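You operate a simulated robot arm through the tools that you are given. There is no shell and no other tool.

The job below is to be done with a simulated robot arm. You get a single attempt, and the scene is never put back.

TASK
Get the bearing out of the press and back on its ring on the tray.
Fine: draw the slide out, pull the yellow lever, and push the empty slide back in at the end. Where these are worked on the way, their far stop is far enough and under half their travel is too little: carrier slide.

It is judged by the outcome, as a careful person would: the job done as asked, and still so three seconds after it is handed in. It fails if anything else is knocked over, pushed out of place, dropped, spilled or broken.

THE ROBOT
A 6-joint arm with a two-finger gripper, fixed in place. Base frame: the origin is at the foot of the arm, x ahead of it, y to its left, z up; the work surface is at about z = 0.8. Readings come in m, degrees, newtons and seconds.
With the tool pointing down near the work surface it reaches from about 0.36 to 0.86 m from the base axis. Its first joint turns from -166.0 to 166.0 degrees. Payload 2.45 kg.
The TCP is the grasp point between the finger pads, 0.02 m short of the fingertips. In the tool frame z runs along the fingers and y along their closing line. Largest opening 0.14 m; the body of the gripper starts 0.168 m behind the TCP.
Orientation is that of the tool frame in the base frame, as a unit quaternion [x, y, z, w]. With the fingers straight down and closing along the base's y, the tool's x points along the base's -x, its y along +y and its z along -z.

THE INTERFACE
- The arm moves only by the tool apply_moves. Its argument "moves" is a list of rows, each a list of 7 numbers: the turn, a rotation vector about the base's x, y, z in rad, then the shift along the base's x, y, z in m, then the opening in per cent of the stroke, from 0 (shut) to 100 (fully open). In form: [[rx, ry, rz, dx, dy, dz, grip], ...]. A call has 1 to 20 rows; each row shifts and turns the commanded pose from where the row before left it. Rows are played at 5 a second. More than 0.05 m and 8.6 degrees between two rows, or a gripper value outside its range, and nothing of the call is played. Where a pose cannot be reached the arm comes as near as it can. A force on the tool above 70 N (or 10 N above the force at the start of the call, whichever is more), or a blocked arm, ends the call early, and 0.2 s more pass. Each finger travels about 0.045 m/s and halts on what it meets, pressing with about 36 N; the grip force reading is that of the motor and also rises with nothing between the fingers. The clock runs only during rows and for 0.2 s after the last one: add rows that do not move to give the fingers time. The reply holds the time, the measured pose of the TCP, the force on the tool along the base axes, the opening and the grip force, in the units named above and with some noise, with the torque about the TCP (base axes, N m) and any sound that the robot's microphone picked up, and new pictures: "views" is both (left out), scene, wrist or none.
- Cameras (640 x 400 px; columns grow to the right, rows downward): "scene" is fixed at [0.3999, -0.6505, 1.5422]; the picture's right is [0.99, -0.13, 0.00], its down [-0.06, -0.47, -0.88] and it looks along [0.12, 0.87, -0.47] (base axes); focal length 309 px, centre (320, 200). "wrist" rides on the gripper at [0.078, 0.011, -0.209] in the tool frame; the picture's right is [-0.14, 0.99, 0.00], its down [-0.92, -0.13, -0.37] and it looks along [-0.37, -0.05, 0.93] (tool axes); focal length 280 px, centre (320, 200). There is no depth. A picture from a camera that has moved, and an enlarged one, comes with that camera's place and axes in the base frame and with its lens.
- raise_lower(by): slides the trunk up (or, below 0, down) by that many m; the arm rides with it, the base frame stays. It gives what a move gives, with no picture.
- inspect(camera, box): a new picture of the part [left, top, right, bottom] of that camera's present view, enlarged. No time passes.
- close_job(): hands the job in; it is judged then, once.

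Places have to be worked out from the pictures, the camera data and where the tool is seen. Open the gripper and draw the arm clear of the work before you hand the job in, unless the task says otherwise.

The tools are called after "Emit:" by a JSON object that holds its "name" and its "arguments". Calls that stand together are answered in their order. apply_moves: Moves the arm, as the interface text tells. Its arguments: {"type":"object","properties":{"moves":{"type":"array","items":{"type":"array","items":{"type":"number"}}},"views":{"type":"string","enum":["both","scene","wrist","none"]}},"required":["moves"]} The other tools are called the same way: raise_lower (by) slides the trunk up or down; inspect (camera, box) takes an enlarged picture of a part of a camera's view; close_job () hands the job in.

At the start:

```text
clock: 0.0
eef_pos: [0.3527, 0.3652, 1.0745]
tcp_rot: [-0.001, 1.0, 0.0, 0.0]
ft_force: [0.9, 0.4, -0.9]
moment: [-0.02, -0.01, 0.01]
finger_gap: 0.14
grip_force: 0.2
trunk travel left (down, up): [-0.1, 0.13]
```

scene: 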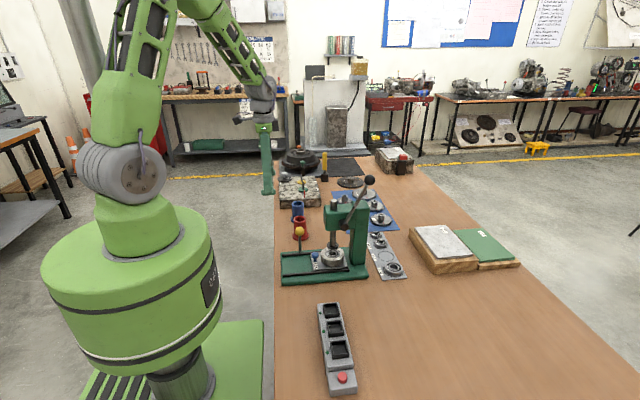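
wrist: 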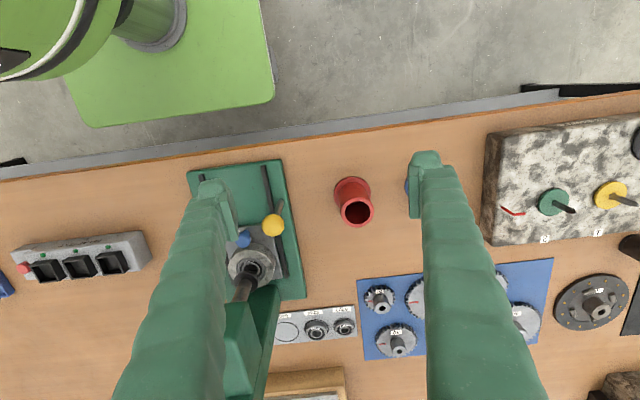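

I'll look closer at the press, tray and lever in both cameras before moving anything.

Emit:
{"name": "inspect", "arguments": {"camera": "scene", "box": [270, 170, 430, 290]}}

Emit:
{"name": "inspect", "arguments": {"camera": "wrist", "box": [170, 140, 370, 350]}}

Emit:
{"name": "inspect", "arguments": {"camera": "scene", "box": [270, 220, 350, 290]}}

Emit:
{"name": "inspect", "arguments": {"camera": "scene", "box": [350, 220, 430, 290]}}

```text
3.33 times, centred on (350, 230) of scene
camera zoom: at [0.3999, -0.6505, 1.5422], right [0.99, -0.13, 0.0], down [-0.06, -0.47, -0.88], along [0.12, 0.87, -0.47], focal length 1030 px, centre (220, 100)
```

zoom: 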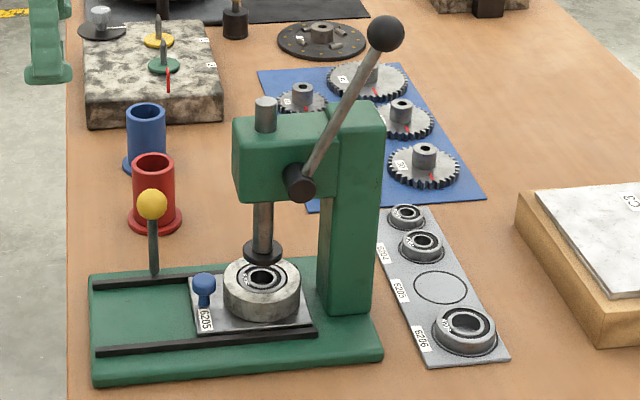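

```text
1.90 times, centred on (270, 245) of wrist
camera zoom: at [0.275, 0.3766, 1.2843], right [0.14, 0.99, 0.0], down [0.92, -0.13, 0.37], along [0.37, -0.05, -0.93], focal length 534 px, centre (415, 114)
```

zoom: 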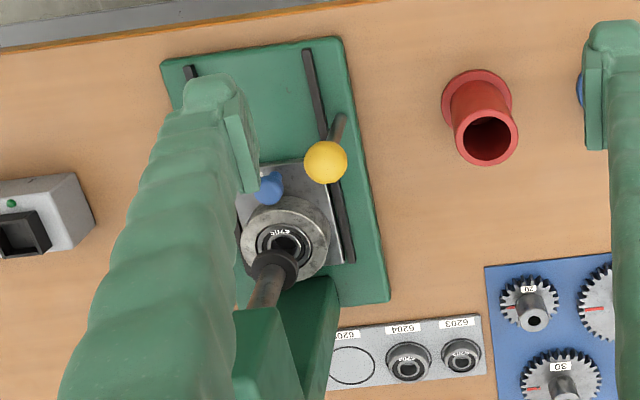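

```text
5.71 times, centred on (310, 255) of scene
camera zoom: at [0.3999, -0.6505, 1.5422], right [0.99, -0.13, 0.0], down [-0.06, -0.47, -0.88], along [0.12, 0.87, -0.47], focal length 1765 px, centre (377, -114)
```

zoom: 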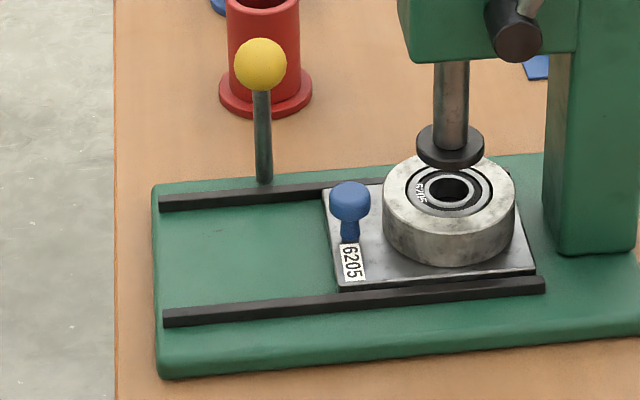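

```text
5.71 times, centred on (390, 255) of scene
camera zoom: at [0.3999, -0.6505, 1.5422], right [0.99, -0.13, 0.0], down [-0.06, -0.47, -0.88], along [0.12, 0.87, -0.47], focal length 1765 px, centre (-80, -114)
```

zoom: 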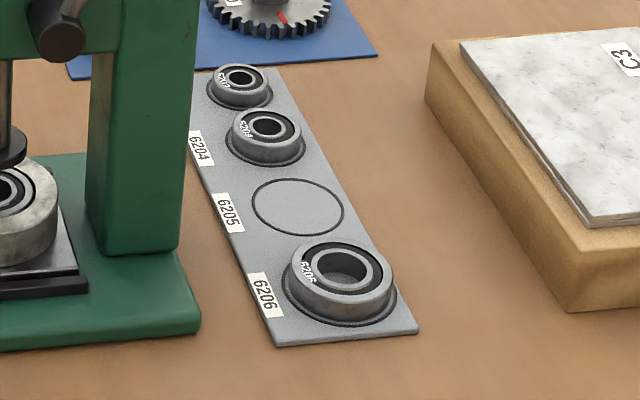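

From both views: the blue knob is at about (0.496, 0.212, 0.862), the yellow ball at (0.45, 0.282, 0.919), the bearing at (0.556, 0.211, 0.86) under the ram, and the empty ring at about (0.77, 0.24). I'll move over the knob, staying clear of the press head (x > 0.53), and narrow the fingers.

Emit:
{"name": "apply_moves", "arguments": {"moves": [[0, 0, 0, 0.02, -0.026, 0, 40], [0, 0, 0, 0.02, -0.026, 0, 40], [0, 0, 0, 0.02, -0.026, 0, 40], [0, 0, 0, 0.02, -0.026, 0, 40], [0, 0, 0, 0.02, -0.025, 0, 40], [0, 0, 0, 0.02, -0.025, 0, 40], [0, 0, 0, 0.01, 0, 0, 40], [0, 0, 0, 0, 0, 0, 40]]}}

```text
clock: 1.8
eef_pos: [0.4809, 0.2135, 1.0745]
tcp_rot: [0.001, 1.0, 0.0, 0.0]
ft_force: [-0.5, -0.1, -0.1]
moment: [0.01, 0.0, -0.01]
finger_gap: 0.056
grip_force: 0.1
trunk travel left (down, up): [-0.1, 0.13]
camera wrist: at [0.4043, 0.2234, 1.284], right [0.14, 0.99, 0.0], down [0.92, -0.13, 0.37], along [0.37, -0.05, -0.93], focal length 280 px, centre (320, 200)
```

scene: 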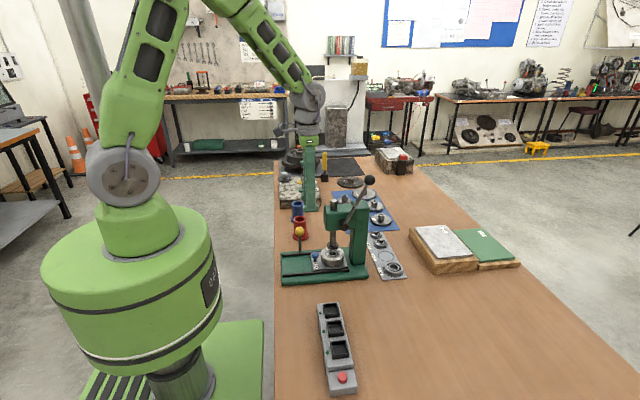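
wrist: 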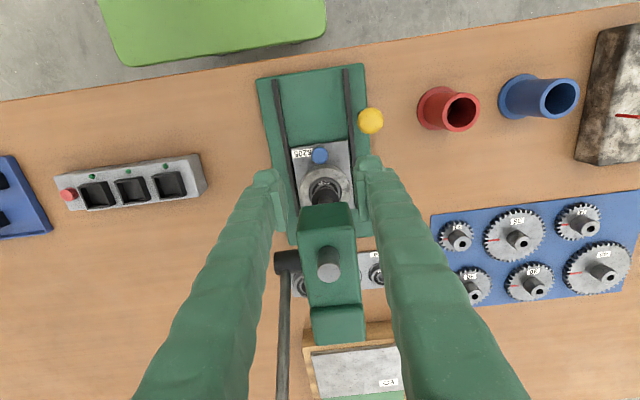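

The arm is above the knob line. I'll zoom in on the wrist view to fix the knob and lever positions.

Emit:
{"name": "inspect", "arguments": {"camera": "wrist", "box": [250, 60, 410, 210]}}

Emit:
{"name": "inspect", "arguments": {"camera": "scene", "box": [270, 140, 430, 290]}}

```text
2.67 times, centred on (330, 135) of wrist
camera zoom: at [0.4043, 0.2234, 1.284], right [0.14, 0.99, 0.0], down [0.92, -0.13, 0.37], along [0.37, -0.05, -0.93], focal length 748 px, centre (293, 373)
```

zoom: 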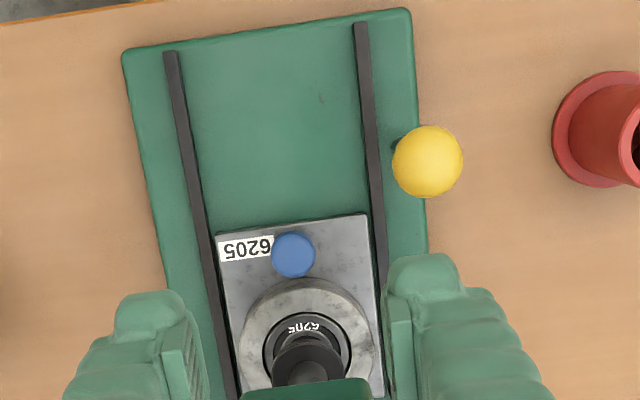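

```text
2.67 times, centred on (350, 215) of scene
camera zoom: at [0.3999, -0.6505, 1.5422], right [0.99, -0.13, 0.0], down [-0.06, -0.47, -0.88], along [0.12, 0.87, -0.47], focal length 824 px, centre (240, 160)
```

zoom: 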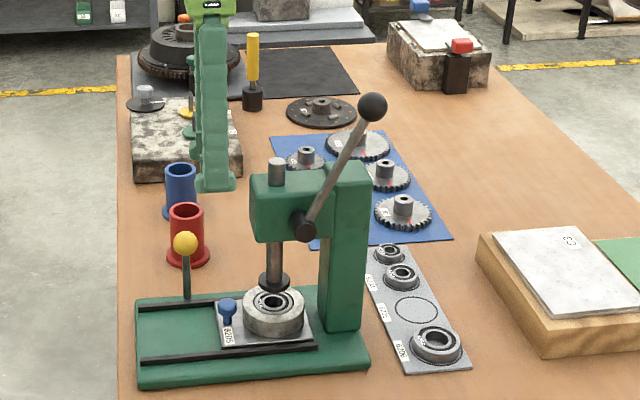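

The knob is at (0.498, 0.210), head about z 0.85–0.876, and the press head front is at x≈0.525. I'll tilt the tool slightly (upper body away from the press) and descend around the knob with the fingers open.

Emit:
{"name": "apply_moves", "arguments": {"moves": [[0, -0.07, 0, 0, 0, 0, 40], [0, -0.07, 0, 0, -0.003, -0.01, 40], [0, 0, 0, 0, 0, -0.035, 40], [0, 0, 0, 0, 0, -0.035, 40], [0, 0, 0, 0, 0, -0.035, 40], [0, 0, 0, 0.005, 0, -0.035, 40], [0, 0, 0, 0.005, 0, -0.03, 40], [0, 0, 0, 0, 0, -0.0165, 40], [0, 0, 0, 0, 0, -0.015, 40], [0, 0, 0, 0, 0, 0, 40]]}}

```text
clock: 4.0
eef_pos: [0.4927, 0.2108, 0.8641]
tcp_rot: [0.0, 0.998, 0.0, 0.069]
ft_force: [0.4, 0.4, -0.3]
moment: [-0.03, 0.02, 0.01]
finger_gap: 0.056
grip_force: 0.0
trunk travel left (down, up): [-0.1, 0.13]
camera wrist: at [0.3874, 0.2214, 1.0601], right [0.14, 0.99, 0.02], down [0.86, -0.13, 0.49], along [0.49, -0.05, -0.87], focal length 280 px, centre (320, 200)
```

scene: 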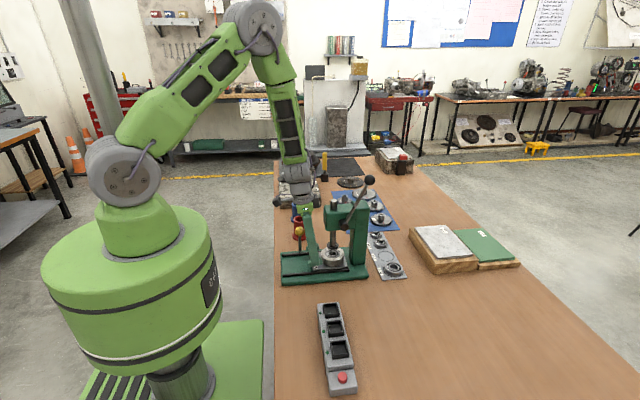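
wrist: 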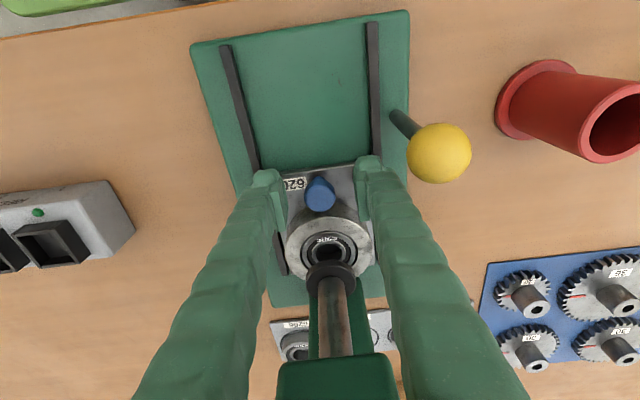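

The knob sits between the finger pads. Closing on it.

Emit:
{"name": "apply_moves", "arguments": {"moves": [[0, 0, 0, 0, 0, 0, 15], [0, 0, 0, 0, 0, 0, 10], [0, 0, 0, 0, 0, 0, 10], [0, 0, 0, 0, 0, 0, 10], [0, 0, 0, 0, 0, 0, 10]]}}

Emit:
{"name": "inspect", "arguments": {"camera": "wrist", "box": [220, 130, 420, 290]}}

```text
clock: 5.2
eef_pos: [0.4919, 0.2093, 0.8643]
tcp_rot: [0.0, 0.998, 0.0, 0.069]
ft_force: [1.2, -4.1, -2.4]
moment: [-0.08, -0.01, -0.01]
finger_gap: 0.0235
grip_force: 45.1
trunk travel left (down, up): [-0.1, 0.13]
camera wrist: at [0.3873, 0.2209, 1.0601], right [0.14, 0.99, 0.02], down [0.86, -0.13, 0.49], along [0.49, -0.05, -0.87], focal length 280 px, centre (320, 200)
```

scene: 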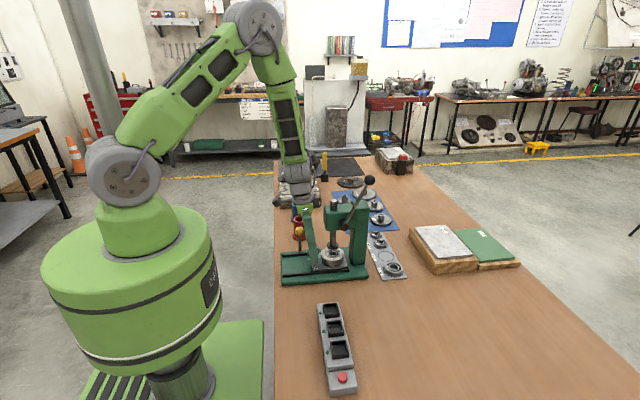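
wrist: 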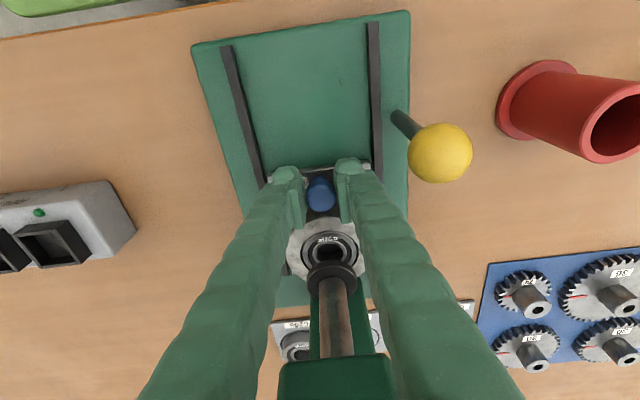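

```text
2.50 times, centred on (320, 210) of wrist
camera zoom: at [0.3873, 0.2209, 1.0601], right [0.14, 0.99, 0.02], down [0.86, -0.13, 0.49], along [0.49, -0.05, -0.87], focal length 701 px, centre (320, 175)
```

zoom: 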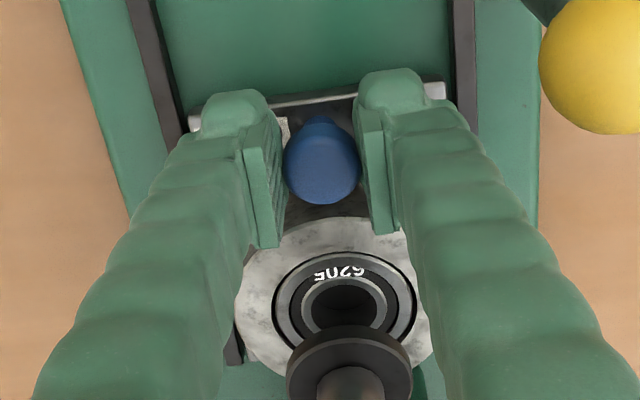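

Gripped (gap 23.5 mm on the knob). Now I draw the slide out along -x, watching the forces.

Emit:
{"name": "apply_moves", "arguments": {"moves": [[0, 0, 0, -0.01, 0, 0, 10], [0, 0, 0, -0.015, 0, 0, 10], [0, 0, 0, -0.015, 0, 0, 10], [0, 0, 0, -0.015, 0, 0, 10], [0, 0, 0, -0.015, 0, 0, 10]]}}

```text
clock: 6.4
eef_pos: [0.4216, 0.2103, 0.8629]
tcp_rot: [0.0, 0.998, -0.001, 0.07]
ft_force: [-1.5, 12.1, -3.6]
moment: [0.04, -0.58, 0.22]
finger_gap: 0.0238
grip_force: 45.4
trunk travel left (down, up): [-0.1, 0.13]
camera wrist: at [0.3165, 0.2208, 1.0602], right [0.14, 0.99, 0.02], down [0.86, -0.13, 0.49], along [0.49, -0.05, -0.87], focal length 280 px, centre (320, 200)
```

scene: 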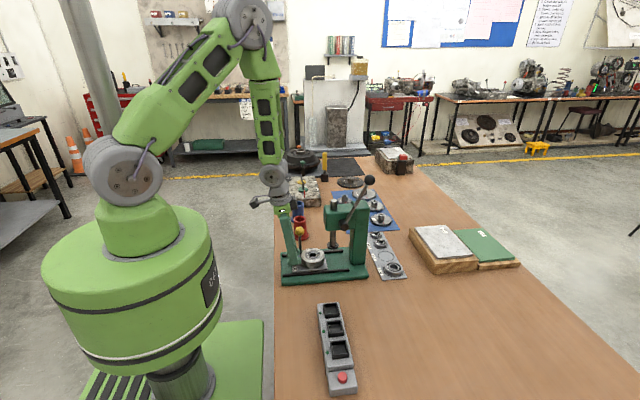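
wrist: 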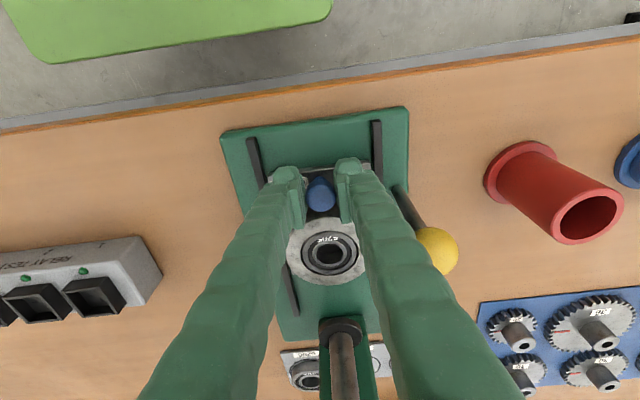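

The slide follows (0.07 m out), with a sideways force of 12 N; I ease y by +1 mm and continue in small steps until the stop.

Emit:
{"name": "apply_moves", "arguments": {"moves": [[0, 0, 0, -0.007, 0.001, 0, 10], [0, 0, 0, -0.006, 0, 0, 10], [0, 0, 0, -0.005, 0, 0, 10], [0, 0, 0, -0.005, 0, 0, 10], [0, 0, 0, 0, 0, 0, 10]]}}

```text
clock: 7.6
eef_pos: [0.3988, 0.2098, 0.8636]
tcp_rot: [0.0, 0.998, -0.006, 0.065]
ft_force: [-0.6, -7.0, -24.5]
moment: [-0.04, -0.04, -0.04]
finger_gap: 0.0234
grip_force: 45.0
out of reach, approached as far as the arm can: row 4
trunk travel left (down, up): [-0.1, 0.13]
camera wrist: at [0.2957, 0.2233, 1.0614], right [0.14, 0.99, 0.01], down [0.86, -0.12, 0.49], along [0.48, -0.06, -0.87], focal length 280 px, centre (320, 200)
```

scene: 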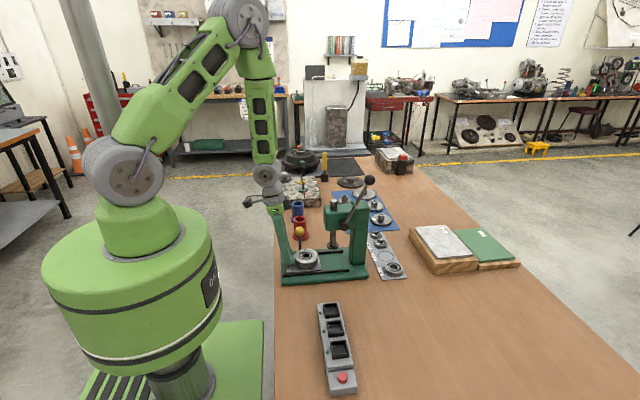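
wrist: 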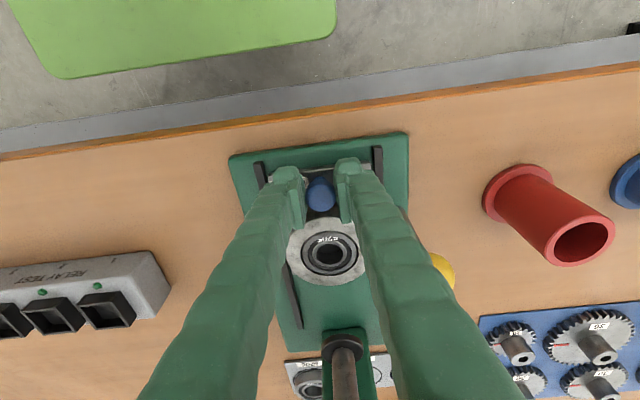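

The slide is about 0.093 m out, but the tilted wrist is at its near limit. I'll open, straighten the tool to vertical and look.

Emit:
{"name": "apply_moves", "arguments": {"moves": [[0, 0, 0, 0, 0, 0, 35], [0, 0, 0, 0, 0, 0, 35], [0, 0, 0, 0.003, 0, 0, 35], [0, 0.07, 0, 0, 0, 0, 35], [0, 0.07, 0, 0, 0, 0, 35], [0, 0, 0, 0, 0, 0, 35]]}}

Emit:
{"name": "inspect", "arguments": {"camera": "wrist", "box": [200, 110, 480, 330]}}

Emit:
{"name": "inspect", "arguments": {"camera": "scene", "box": [270, 200, 390, 290]}}

```text
clock: 9.0
eef_pos: [0.4062, 0.202, 0.8656]
tcp_rot: [0.001, 0.998, -0.017, 0.054]
ft_force: [-0.4, -0.3, 0.3]
moment: [-0.03, 0.02, 0.01]
finger_gap: 0.0492
grip_force: 0.0
out of reach, approached as far as the arm can: row 4, 5
trunk travel left (down, up): [-0.1, 0.13]
camera wrist: at [0.3069, 0.2192, 1.0649], right [0.14, 0.99, -0.02], down [0.88, -0.11, 0.47], along [0.46, -0.08, -0.88], focal length 280 px, centre (320, 200)
```

scene: 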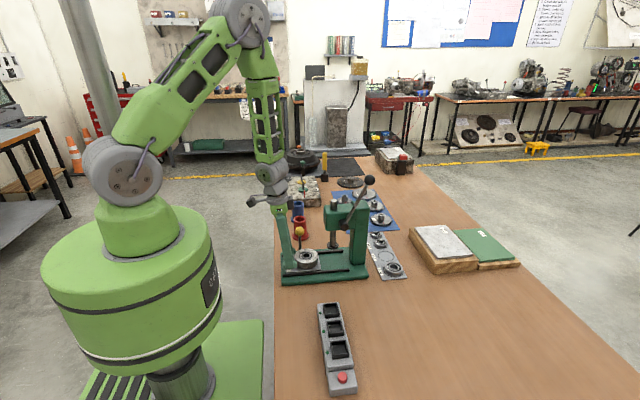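
wrist: 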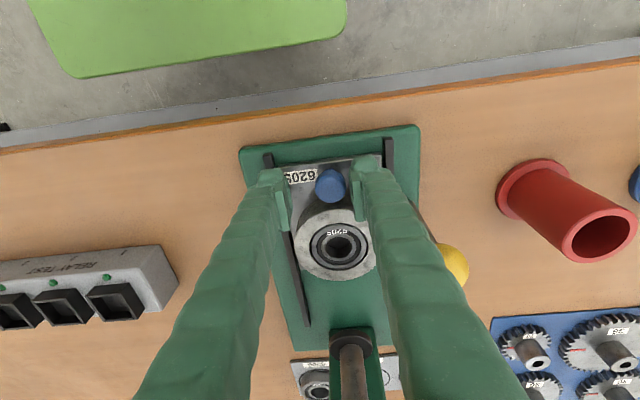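

```text
1.82 times, centred on (340, 220) of wrist
camera zoom: at [0.3069, 0.2192, 1.0649], right [0.14, 0.99, -0.02], down [0.88, -0.11, 0.47], along [0.46, -0.08, -0.88], focal length 510 px, centre (284, 164)
```

zoom: 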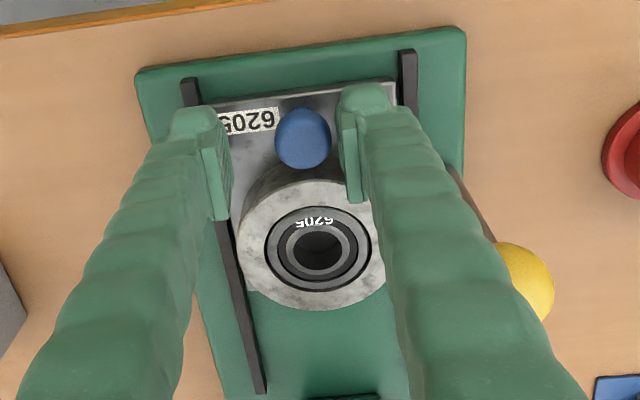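

```text
4.44 times, centred on (330, 245) of scene
camera zoom: at [0.3999, -0.6505, 1.5422], right [0.99, -0.13, 0.0], down [-0.06, -0.47, -0.88], along [0.12, 0.87, -0.47], focal length 1373 px, centre (276, 0)
```

zoom: 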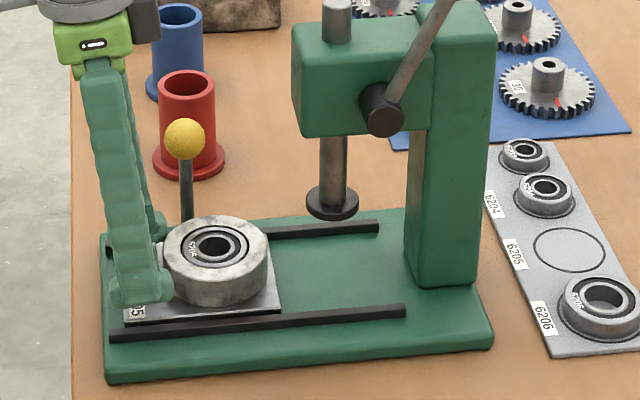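

The arm is folded near its inner limit. Raising the trunk lifts the open fingers straight up off the knob and gives the elbow room; then I'll regrip.

Emit:
{"name": "raise_lower", "arguments": {"by": 0.1}}

```text
clock: 10.3
eef_pos: [0.4059, 0.2014, 0.9664]
tcp_rot: [0.001, 0.998, -0.017, 0.055]
ft_force: [0.4, 0.4, 0.0]
moment: [0.01, -0.01, 0.02]
finger_gap: 0.0491
grip_force: 0.1
trunk travel left (down, up): [-0.2, 0.03]
```

Checking where the commanded pose goes with a zero move.

Emit:
{"name": "apply_moves", "arguments": {"moves": [[0, 0, 0, 0, 0, 0, 35], [0, 0, 0, 0, 0, 0, 35]], "views": "none"}}

```text
clock: 10.9
eef_pos: [0.4065, 0.2008, 0.9665]
tcp_rot: [0.001, 0.998, -0.019, 0.054]
ft_force: [-0.1, -0.3, -0.7]
moment: [-0.02, -0.03, 0.01]
finger_gap: 0.049
grip_force: 0.2
trunk travel left (down, up): [-0.2, 0.03]
```

The commanded pose matches the actual one. I'll straighten to vertical, centre over the knob, and look.

Emit:
{"name": "apply_moves", "arguments": {"moves": [[0.019, 0.054, 0.001, -0.003, 0.005, 0, 35], [0.019, 0.054, 0.001, -0.0035, 0.0047, 0, 35], [0, 0, 0, 0, 0, 0, 35]]}}

```text
clock: 11.7
eef_pos: [0.4042, 0.196, 0.9668]
tcp_rot: [0.001, 0.999, -0.023, 0.039]
ft_force: [0.1, 0.3, -0.2]
moment: [0.0, -0.01, -0.01]
finger_gap: 0.0486
grip_force: 0.1
out of reach, approached as far as the arm can: row 1, 2
trunk travel left (down, up): [-0.2, 0.03]
camera wrist: at [0.3106, 0.2165, 1.1674], right [0.14, 0.99, -0.04], down [0.89, -0.11, 0.44], along [0.44, -0.09, -0.89], focal length 280 px, centre (320, 200)
```

scene: 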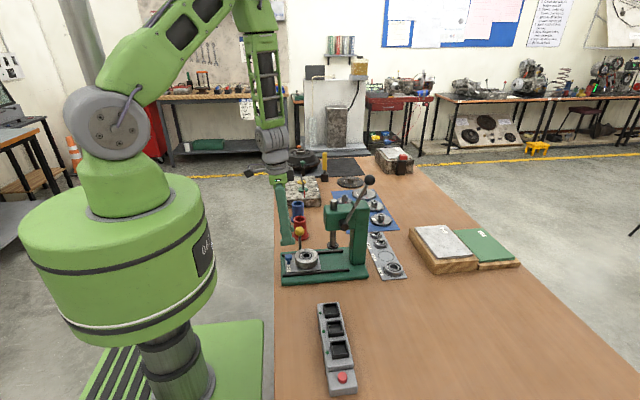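
wrist: 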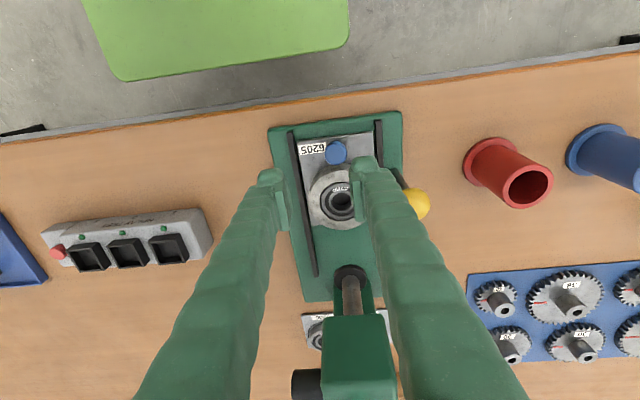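

Probably the elbow is at its fold limit; lowering with the raised trunk should open it. I'll go down 4 cm (still above knob and cup) while correcting orientation.

Emit:
{"name": "apply_moves", "arguments": {"moves": [[0, 0, 0, 0.01, 0.007, -0.02, 35], [0.02, 0.035, 0, 0, 0.004, -0.02, 35], [0.025, 0.04, 0, -0.005, 0.003, 0, 35], [0, 0, 0, -0.005, 0, 0, 35], [0, 0, 0, 0, 0, 0, 35]]}}

```text
clock: 12.9
eef_pos: [0.4089, 0.2056, 0.9264]
tcp_rot: [0.001, 1.0, -0.012, 0.01]
ft_force: [0.3, 0.0, 0.0]
moment: [0.01, 0.02, -0.01]
finger_gap: 0.049
grip_force: 0.0
out of reach, approached as far as the arm can: row 3
trunk travel left (down, up): [-0.2, 0.03]
camera wrist: at [0.3272, 0.2216, 1.1339], right [0.14, 0.99, -0.02], down [0.91, -0.12, 0.39], along [0.38, -0.07, -0.92], focal length 280 px, centre (320, 200)
```

scene: 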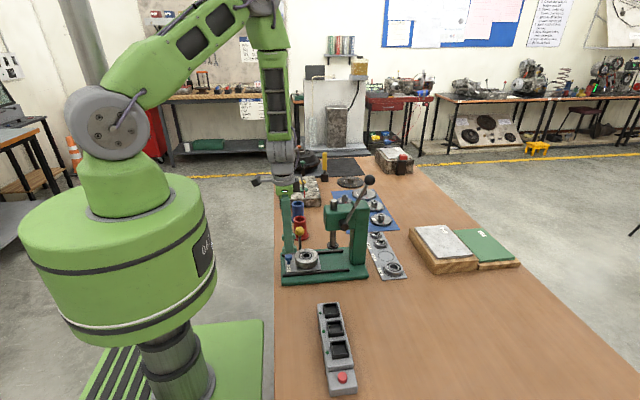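
wrist: 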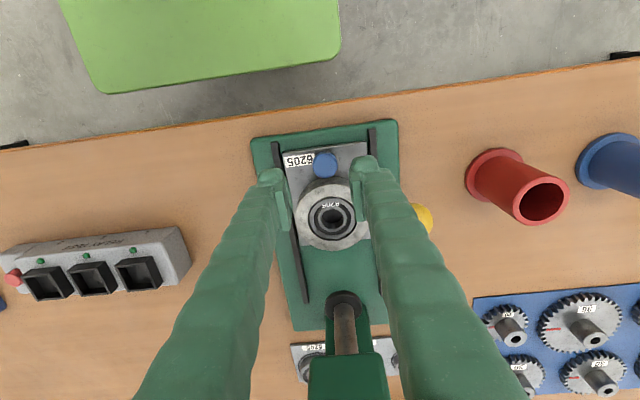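

That worked. Continuing down, vertical, centred on the knob (now about x 0.40, y 0.211).

Emit:
{"name": "apply_moves", "arguments": {"moves": [[0.012, 0.01, 0, 0, 0.003, -0.02, 35], [0.012, 0.01, 0, -0.003, 0.002, -0.01, 35], [0, 0, 0, -0.004, 0, -0.01, 35], [0, 0, 0, 0, 0, -0.01, 35], [0, 0, 0, 0, 0, -0.012, 35], [0, 0, 0, 0, 0, 0, 35]]}}

Emit:
{"name": "inspect", "arguments": {"camera": "wrist", "box": [220, 100, 440, 260]}}

```text
clock: 14.3
eef_pos: [0.4051, 0.2063, 0.8817]
tcp_rot: [0.0, 1.0, 0.01, -0.009]
ft_force: [0.6, 0.3, 0.4]
moment: [0.01, 0.0, 0.02]
finger_gap: 0.0491
grip_force: 0.1
out of reach, approached as far as the arm can: row 1, 2
trunk travel left (down, up): [-0.2, 0.03]
camera wrist: at [0.3315, 0.2141, 1.0921], right [0.14, 0.99, 0.02], down [0.93, -0.14, 0.35], along [0.35, -0.03, -0.94], focal length 280 px, centre (320, 200)
```

scene: 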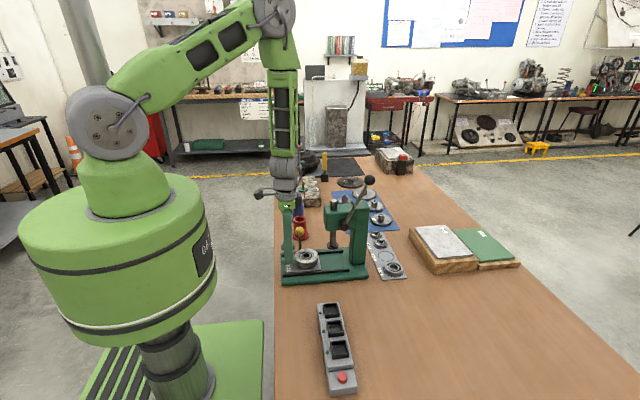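
wrist: 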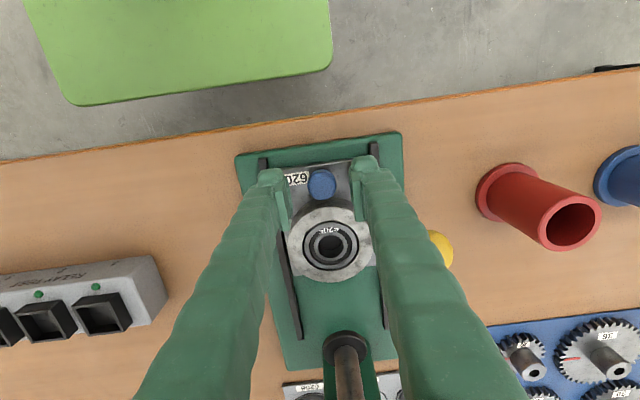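

```text
2.50 times, centred on (330, 180) of wrist
camera zoom: at [0.3315, 0.2141, 1.0921], right [0.14, 0.99, 0.02], down [0.93, -0.14, 0.35], along [0.35, -0.03, -0.94], focal length 701 px, centre (295, 250)
```

zoom: 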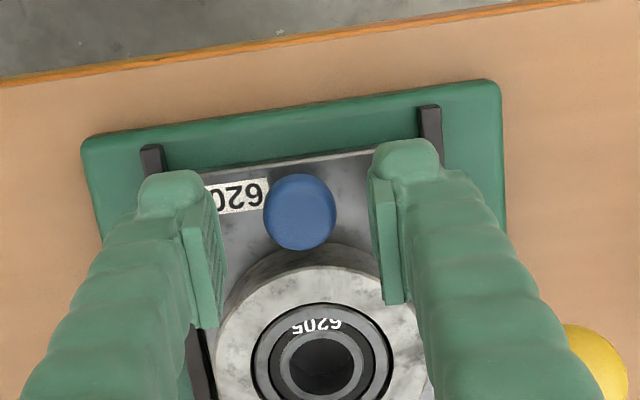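

The knob is at (0.4005, 0.2105) and the plate edge is ~14 mm from the rail ends. I'll finish the descent, correcting the small tilt and y offset.

Emit:
{"name": "apply_moves", "arguments": {"moves": [[0, 0, 0, -0.002, 0.004, 0, 35], [-0.02, -0.018, 0, -0.002, 0, -0.008, 35], [0, 0, 0, 0, 0, -0.009, 35], [0, 0, 0, 0, 0, 0, 35]], "views": "wrist"}}

```text
clock: 15.3
eef_pos: [0.4015, 0.2132, 0.8735]
tcp_rot: [0.001, 1.0, 0.005, -0.002]
ft_force: [0.5, -0.1, 0.1]
moment: [0.01, 0.0, -0.01]
finger_gap: 0.0491
grip_force: 0.1
out of reach, approached as far as the arm can: row 2, 3
trunk travel left (down, up): [-0.2, 0.03]
camera wrist: at [0.3262, 0.2225, 1.0832], right [0.14, 0.99, 0.01], down [0.92, -0.13, 0.36], along [0.36, -0.04, -0.93], focal length 280 px, centre (320, 200)
```

wrist: 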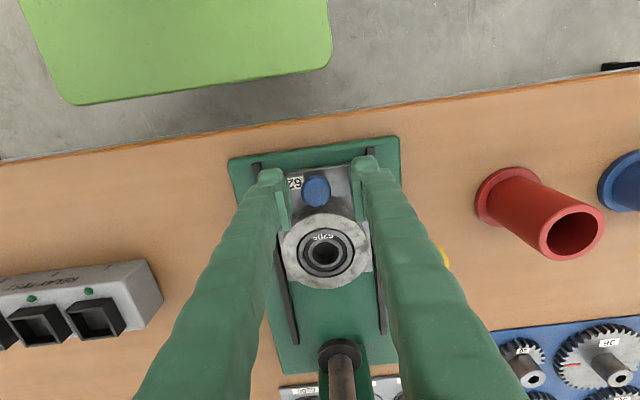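

The wrist is singular when the forearm lines up with the tool (now vertical). I'll back up, lower the trunk so the forearm slants, then come down again with a vertical tool.

Emit:
{"name": "apply_moves", "arguments": {"moves": [[0, 0, 0, 0.005, 0, 0.03, 35], [0, 0, 0, 0.01, 0, 0.035, 35], [0, 0, 0, 0.015, 0, 0.04, 35], [0, 0, 0, 0.02, 0, 0.04, 35], [0, 0, 0, 0.02, 0, 0.04, 35], [0, 0, 0, 0, 0, 0.02, 35], [0, 0, 0, 0, 0, 0, 35]], "views": "none"}}

Emit:
{"name": "raise_lower", "arguments": {"by": -0.15}}

Emit:
{"name": "apply_moves", "arguments": {"moves": [[0, 0, 0, 0, 0, 0, 35]]}}

```text
clock: 16.9
eef_pos: [0.4718, 0.2128, 1.0779]
tcp_rot: [0.001, 1.0, 0.001, 0.0]
ft_force: [-0.1, -0.1, 0.2]
moment: [0.01, 0.0, -0.02]
finger_gap: 0.0488
grip_force: 0.0
trunk travel left (down, up): [-0.2, 0.03]
```

```text
clock: 18.7
eef_pos: [0.4717, 0.2128, 0.9283]
tcp_rot: [0.0, 1.0, 0.001, 0.001]
ft_force: [-0.2, 0.1, 0.0]
moment: [-0.01, -0.02, 0.0]
finger_gap: 0.049
grip_force: 0.1
trunk travel left (down, up): [-0.05, 0.18]
```

```text
clock: 19.1
eef_pos: [0.4724, 0.2136, 0.9283]
tcp_rot: [0.0, 1.0, 0.001, 0.001]
ft_force: [0.1, 0.4, 0.3]
moment: [-0.02, -0.02, 0.02]
finger_gap: 0.0489
grip_force: 0.1
trunk travel left (down, up): [-0.05, 0.18]
camera wrist: at [0.3943, 0.2238, 1.1376], right [0.14, 0.99, 0.0], down [0.92, -0.13, 0.37], along [0.37, -0.05, -0.93], focal length 280 px, centre (320, 200)
```

scene: 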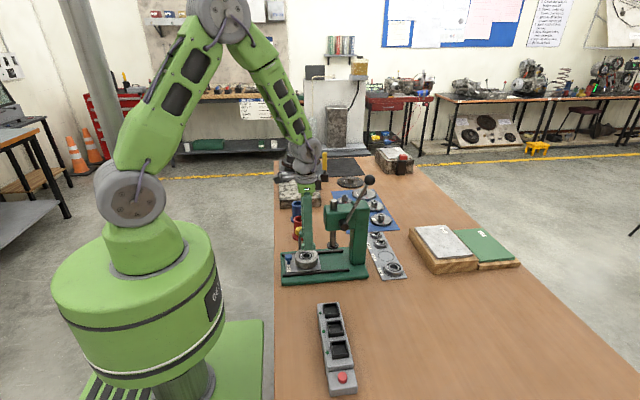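
wrist: 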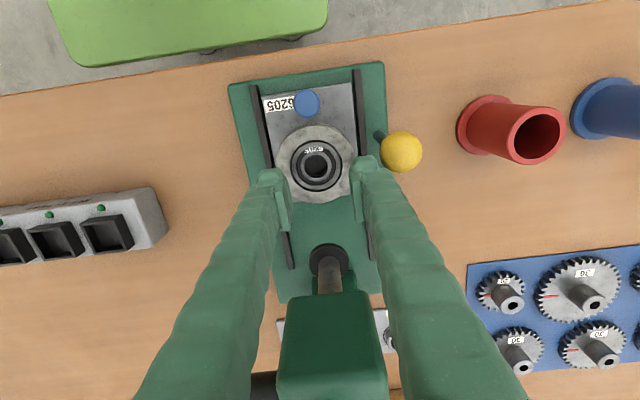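

Good, the forearm now slants and the tool is vertical. Moving over the knob and descending.

Emit:
{"name": "apply_moves", "arguments": {"moves": [[0, 0, 0, -0.025, -0.001, 0, 35], [0, 0, 0, -0.025, -0.001, 0, 35], [0, 0, 0, -0.024, -0.001, 0, 35], [0, 0, 0, 0, 0, -0.02, 35], [0, 0, 0, 0, 0, -0.02, 35], [0, 0, 0, 0, 0, -0.015, 35], [0, 0, 0, 0, 0, -0.01, 35], [0, 0, 0, 0, 0, 0, 35]], "views": "wrist"}}

```text
clock: 20.9
eef_pos: [0.3967, 0.2103, 0.8639]
tcp_rot: [0.0, 1.0, 0.001, 0.001]
ft_force: [0.2, 0.3, -0.4]
moment: [0.02, 0.02, -0.01]
finger_gap: 0.0491
grip_force: 0.1
trunk travel left (down, up): [-0.05, 0.18]
camera wrist: at [0.3203, 0.2207, 1.0733], right [0.14, 0.99, 0.0], down [0.92, -0.13, 0.37], along [0.37, -0.05, -0.93], focal length 280 px, centre (320, 200)
```

wrist: 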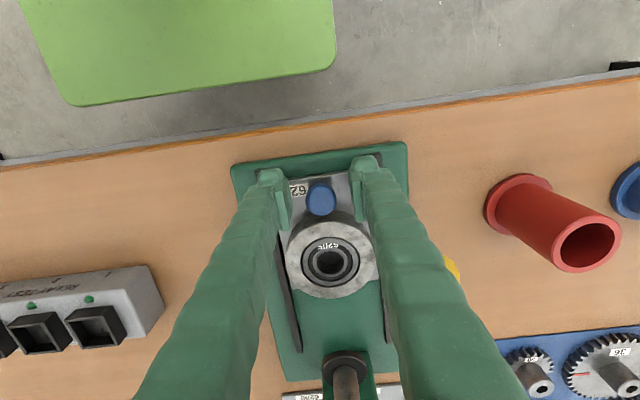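

Reached cleanly. Closing on the knob again and pulling gently to find the stop.

Emit:
{"name": "apply_moves", "arguments": {"moves": [[0, 0, 0, 0, 0, 0, 10], [0, 0, 0, 0, 0, 0, 10], [0, 0, 0, 0, 0, 0, 10], [0, 0, 0, 0, 0, 0, 10], [0, 0, 0, -0.004, 0, 0, 10], [0, 0, 0, -0.003, 0, 0, 10], [0, 0, 0, 0, 0, 0, 10]], "views": "none"}}

```text
clock: 22.5
eef_pos: [0.3897, 0.21, 0.8648]
tcp_rot: [0.0, 1.0, 0.001, 0.001]
ft_force: [1.9, -7.6, 19.5]
moment: [-0.1, -0.11, -0.06]
finger_gap: 0.0237
grip_force: 44.9
trunk travel left (down, up): [-0.05, 0.18]
```

Still moving (x 0.390, little force along x). Pulling further in 3 mm steps.

Emit:
{"name": "apply_moves", "arguments": {"moves": [[0, 0, 0, -0.003, 0, 0.001, 10], [0, 0, 0, -0.003, 0, 0, 10], [0, 0, 0, -0.003, 0, 0, 10], [0, 0, 0, -0.003, 0, 0, 10], [0, 0, 0, 0, 0, 0, 10]]}}

```text
clock: 23.7
eef_pos: [0.3779, 0.2102, 0.8641]
tcp_rot: [0.001, 1.0, 0.001, -0.002]
ft_force: [0.6, -14.3, -0.9]
moment: [-0.19, -0.06, -0.13]
finger_gap: 0.0238
grip_force: 45.0
trunk travel left (down, up): [-0.05, 0.18]
camera wrist: at [0.301, 0.2207, 1.0736], right [0.14, 0.99, 0.0], down [0.92, -0.13, 0.37], along [0.36, -0.05, -0.93], focal length 280 px, centre (320, 200)
```

scene: 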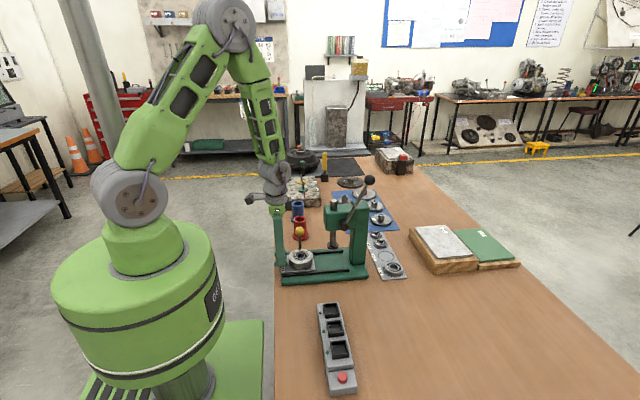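
wrist: 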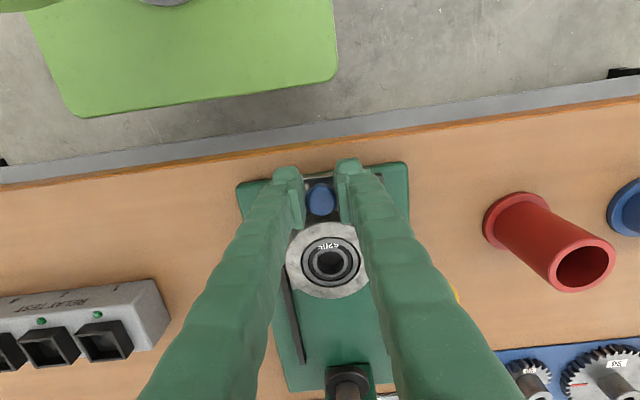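

Still sliding without a stop. I ease y slightly and continue in 2 mm steps watching Fx.

Emit:
{"name": "apply_moves", "arguments": {"moves": [[0, 0, 0, -0.002, -0.0007, 0, 10], [0, 0, 0, -0.002, 0, 0, 10], [0, 0, 0, -0.002, 0, 0, 10], [0, 0, 0, -0.002, 0, 0, 10], [0, 0, 0, 0, 0, 0, 10]], "views": "wrist"}}

Emit:
{"name": "inspect", "arguments": {"camera": "scene", "box": [260, 190, 380, 290]}}

```text
clock: 24.9
eef_pos: [0.3743, 0.2104, 0.8648]
tcp_rot: [0.001, 1.0, 0.003, 0.002]
ft_force: [36.3, -21.0, -0.7]
moment: [-0.24, -0.75, -0.06]
finger_gap: 0.0237
grip_force: 45.2
trunk travel left (down, up): [-0.05, 0.18]
camera wrist: at [0.2972, 0.2195, 1.0733], right [0.14, 0.99, 0.01], down [0.92, -0.13, 0.37], along [0.37, -0.04, -0.93], focal length 280 px, centre (320, 200)
```

wrist: 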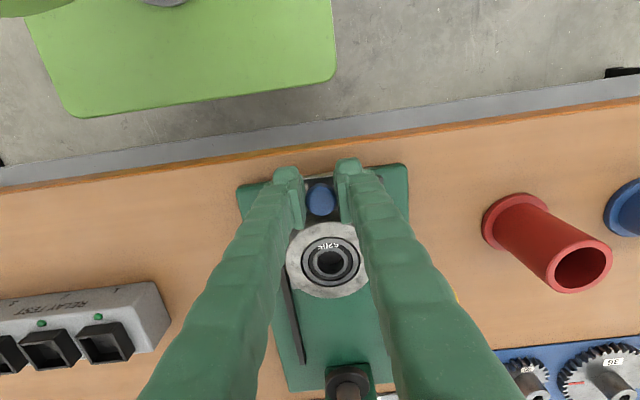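

```text
4.00 times, centred on (320, 240) of scene
camera zoom: at [0.3999, -0.6505, 1.5422], right [0.99, -0.13, 0.0], down [-0.06, -0.47, -0.88], along [0.12, 0.87, -0.47], focal length 1235 px, centre (320, 40)
```

zoom: 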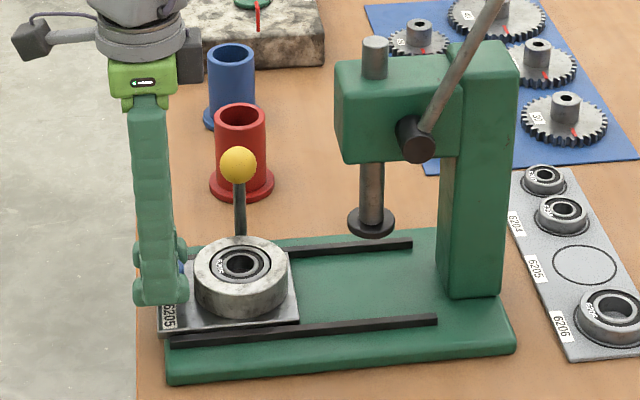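

The stop is reached (Fx 36 N at x 0.374). I relieve the load, open, and rise clear to look at the lever.

Emit:
{"name": "apply_moves", "arguments": {"moves": [[0, 0, 0, 0.003, 0, 0, 10], [0, 0, 0, 0, 0, 0, 30], [0, 0, 0, 0, 0, 0, 35], [0, 0, 0, 0, 0, 0, 35], [0, 0, 0, 0, 0, 0.03, 35], [0, 0, 0, 0, 0, 0.04, 35], [0, 0, 0, 0, 0, 0.04, 35], [0, 0, 0, 0, 0, 0.02, 35], [0, 0, 0, 0, 0, 0, 35]]}}

Emit:
{"name": "inspect", "arguments": {"camera": "wrist", "box": [220, 120, 480, 300]}}

Emit:
{"name": "inspect", "arguments": {"camera": "scene", "box": [270, 210, 350, 290]}}

```text
clock: 26.9
eef_pos: [0.3755, 0.2085, 0.9935]
tcp_rot: [0.001, 1.0, 0.0, 0.001]
ft_force: [0.2, 0.3, -0.1]
moment: [0.01, -0.02, -0.01]
finger_gap: 0.049
grip_force: 0.0
trunk travel left (down, up): [-0.05, 0.18]
camera wrist: at [0.2967, 0.2187, 1.2032], right [0.14, 0.99, 0.0], down [0.92, -0.13, 0.37], along [0.37, -0.05, -0.93], focal length 280 px, centre (320, 200)
```

scene: 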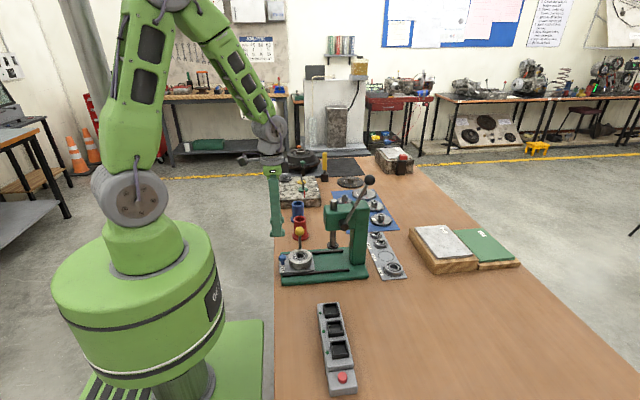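
wrist: 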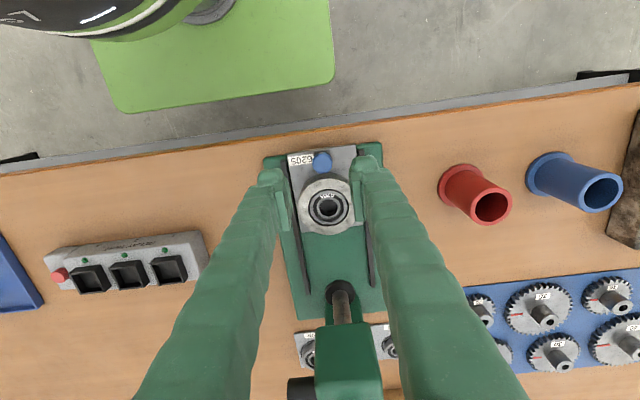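

```text
2.22 times, centred on (350, 210) of wrist
camera zoom: at [0.2967, 0.2187, 1.2032], right [0.14, 0.99, 0.0], down [0.92, -0.13, 0.37], along [0.37, -0.05, -0.93], focal length 623 px, centre (253, 178)
```

zoom: 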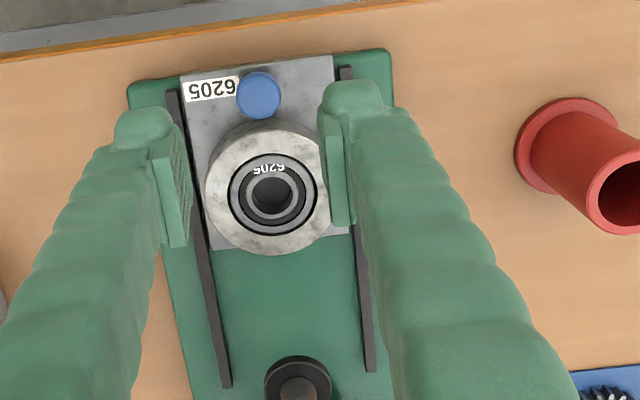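

```text
5.00 times, centred on (310, 250) of scene
camera zoom: at [0.3999, -0.6505, 1.5422], right [0.99, -0.13, 0.0], down [-0.06, -0.47, -0.88], along [0.12, 0.87, -0.47], focal length 1544 px, centre (370, -50)
```

zoom: 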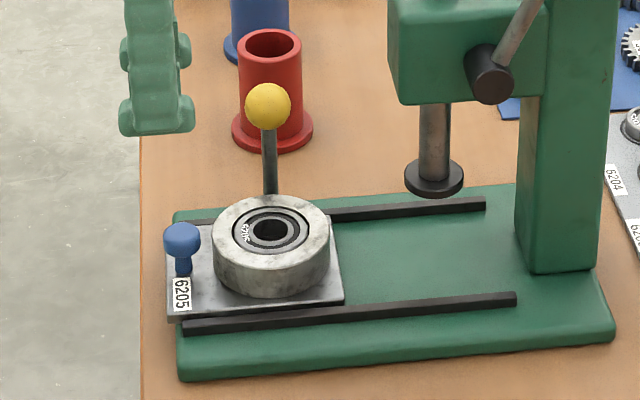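

The carrier is at the out stop, with the cup now at about (0.442, 0.211). I'll move over the yellow ball to see the lever's foot and decide which way it swings.

Emit:
{"name": "apply_moves", "arguments": {"moves": [[0, 0, 0, 0.01, 0.02, 0.03, 45], [0, 0, 0, 0.015, 0.02, 0.02, 45], [0, 0, 0, 0.015, 0.018, 0, 45], [0, 0, 0, 0.015, 0.014, 0, 45], [0, 0, 0, 0, 0, 0, 45]]}}

Emit:
{"name": "inspect", "arguments": {"camera": "wrist", "box": [210, 80, 410, 240]}}

```text
clock: 28.1
eef_pos: [0.4305, 0.2816, 1.0442]
tcp_rot: [0.001, 1.0, 0.0, 0.001]
ft_force: [0.7, 0.4, 0.0]
moment: [0.0, 0.02, -0.01]
finger_gap: 0.0632
grip_force: 0.1
trunk travel left (down, up): [-0.05, 0.18]
camera wrist: at [0.352, 0.293, 1.2541], right [0.14, 0.99, 0.0], down [0.92, -0.13, 0.37], along [0.37, -0.05, -0.93], focal length 280 px, centre (320, 200)
```

scene: 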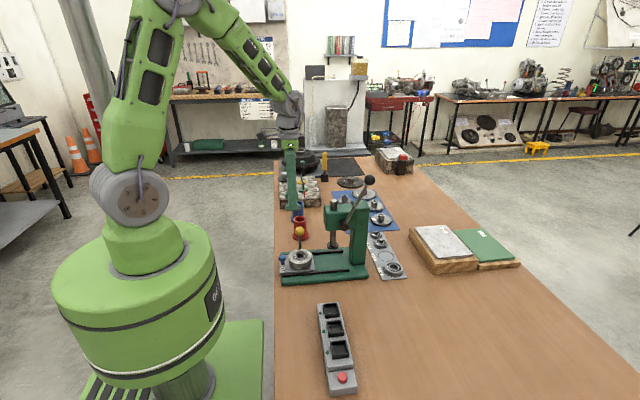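
wrist: 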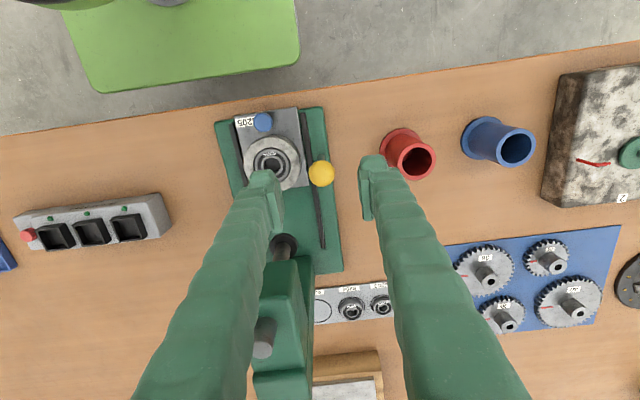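

```text
2.50 times, centred on (310, 160) of wrist
camera zoom: at [0.352, 0.293, 1.2541], right [0.14, 0.99, 0.0], down [0.92, -0.13, 0.37], along [0.37, -0.05, -0.93], focal length 701 px, centre (345, 300)
```

zoom: 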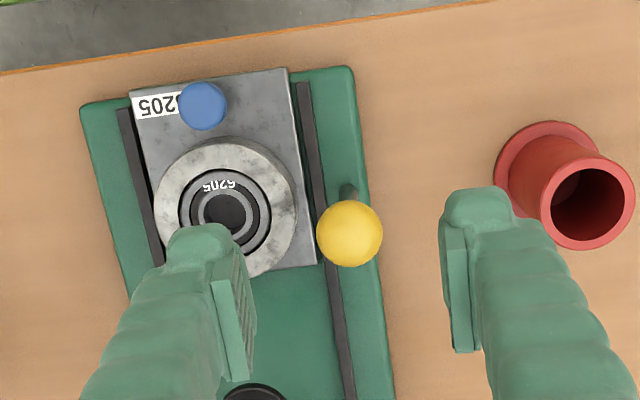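

The lever stands vertical at (0.450, 0.281), ball at z≈0.919. I'll descend around the ball and grip it softly between the pads.

Emit:
{"name": "apply_moves", "arguments": {"moves": [[0, 0, 0, 0.01, 0, -0.02, 45], [0, 0, 0, 0.0095, 0, -0.03, 45], [0, 0, 0, 0, 0, -0.03, 45], [0, 0, 0, 0, 0, -0.025, 45], [0, 0, 0, 0, 0, -0.02, 45], [0, 0, 0, 0, 0, 0, 45]]}}

```text
clock: 29.5
eef_pos: [0.449, 0.2815, 0.9202]
tcp_rot: [0.001, 1.0, 0.001, 0.001]
ft_force: [0.5, -0.4, 0.8]
moment: [-0.04, 0.01, 0.0]
finger_gap: 0.063
grip_force: 0.1
trunk travel left (down, up): [-0.05, 0.18]
camera wrist: at [0.3711, 0.2918, 1.1296], right [0.14, 0.99, 0.0], down [0.92, -0.13, 0.37], along [0.37, -0.05, -0.93], focal length 280 px, centre (320, 200)
```

scene: 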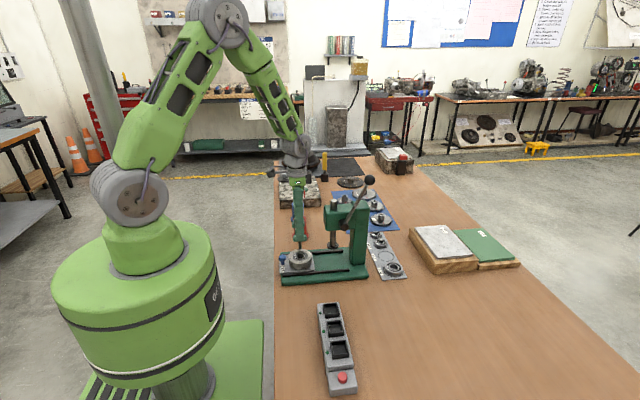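
wrist: 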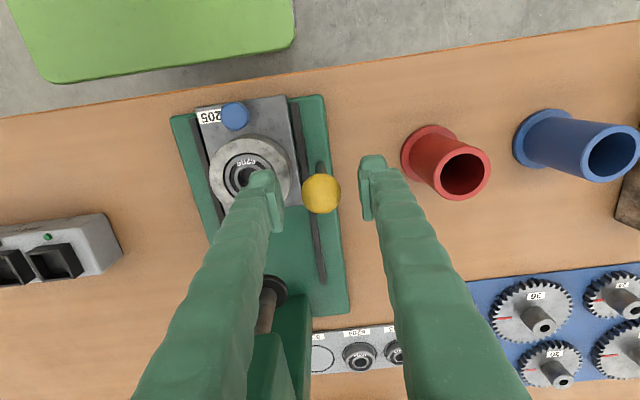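

Ball centred between the pads. Closing on it, then a small 6 mm test pull towards the arm (-x).

Emit:
{"name": "apply_moves", "arguments": {"moves": [[0, 0, 0, 0, 0, 0, 15], [0, 0, 0, 0, 0, 0, 15], [0, 0, 0, 0, 0, 0, 15], [0, 0, 0, 0, 0, 0, 15], [0, 0, 0, 0, 0, 0, 15]], "views": "none"}}

Emit:
{"name": "apply_moves", "arguments": {"moves": [[0, 0, 0, -0.003, 0, 0, 15], [0, 0, 0, -0.003, 0, 0, 15], [0, 0, 0, 0, 0, 0, 15]], "views": "wrist"}}

```text
clock: 30.7
eef_pos: [0.4477, 0.2816, 0.9196]
tcp_rot: [0.0, 1.0, 0.001, 0.001]
ft_force: [-0.4, 7.6, -2.0]
moment: [0.07, 0.1, 0.02]
finger_gap: 0.0323
grip_force: 45.1
trunk travel left (down, up): [-0.05, 0.18]
```

```text
clock: 31.5
eef_pos: [0.444, 0.2818, 0.9201]
tcp_rot: [0.001, 1.0, 0.001, 0.001]
ft_force: [15.9, -0.2, 0.1]
moment: [0.05, -1.33, 0.01]
finger_gap: 0.0324
grip_force: 45.1
trunk travel left (down, up): [-0.05, 0.18]
camera wrist: at [0.366, 0.2922, 1.1293], right [0.14, 0.99, 0.0], down [0.92, -0.13, 0.37], along [0.37, -0.05, -0.93], focal length 280 px, centre (320, 200)
```

wrist: 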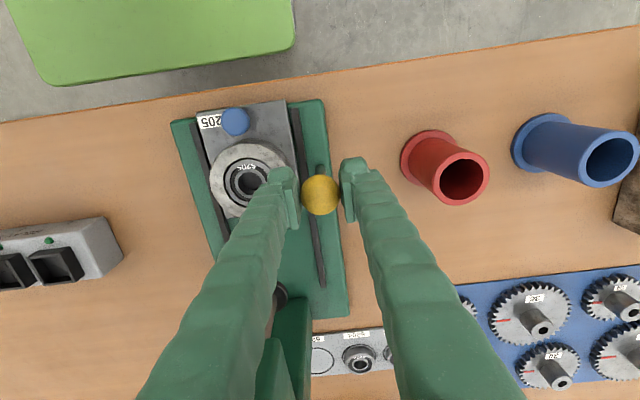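

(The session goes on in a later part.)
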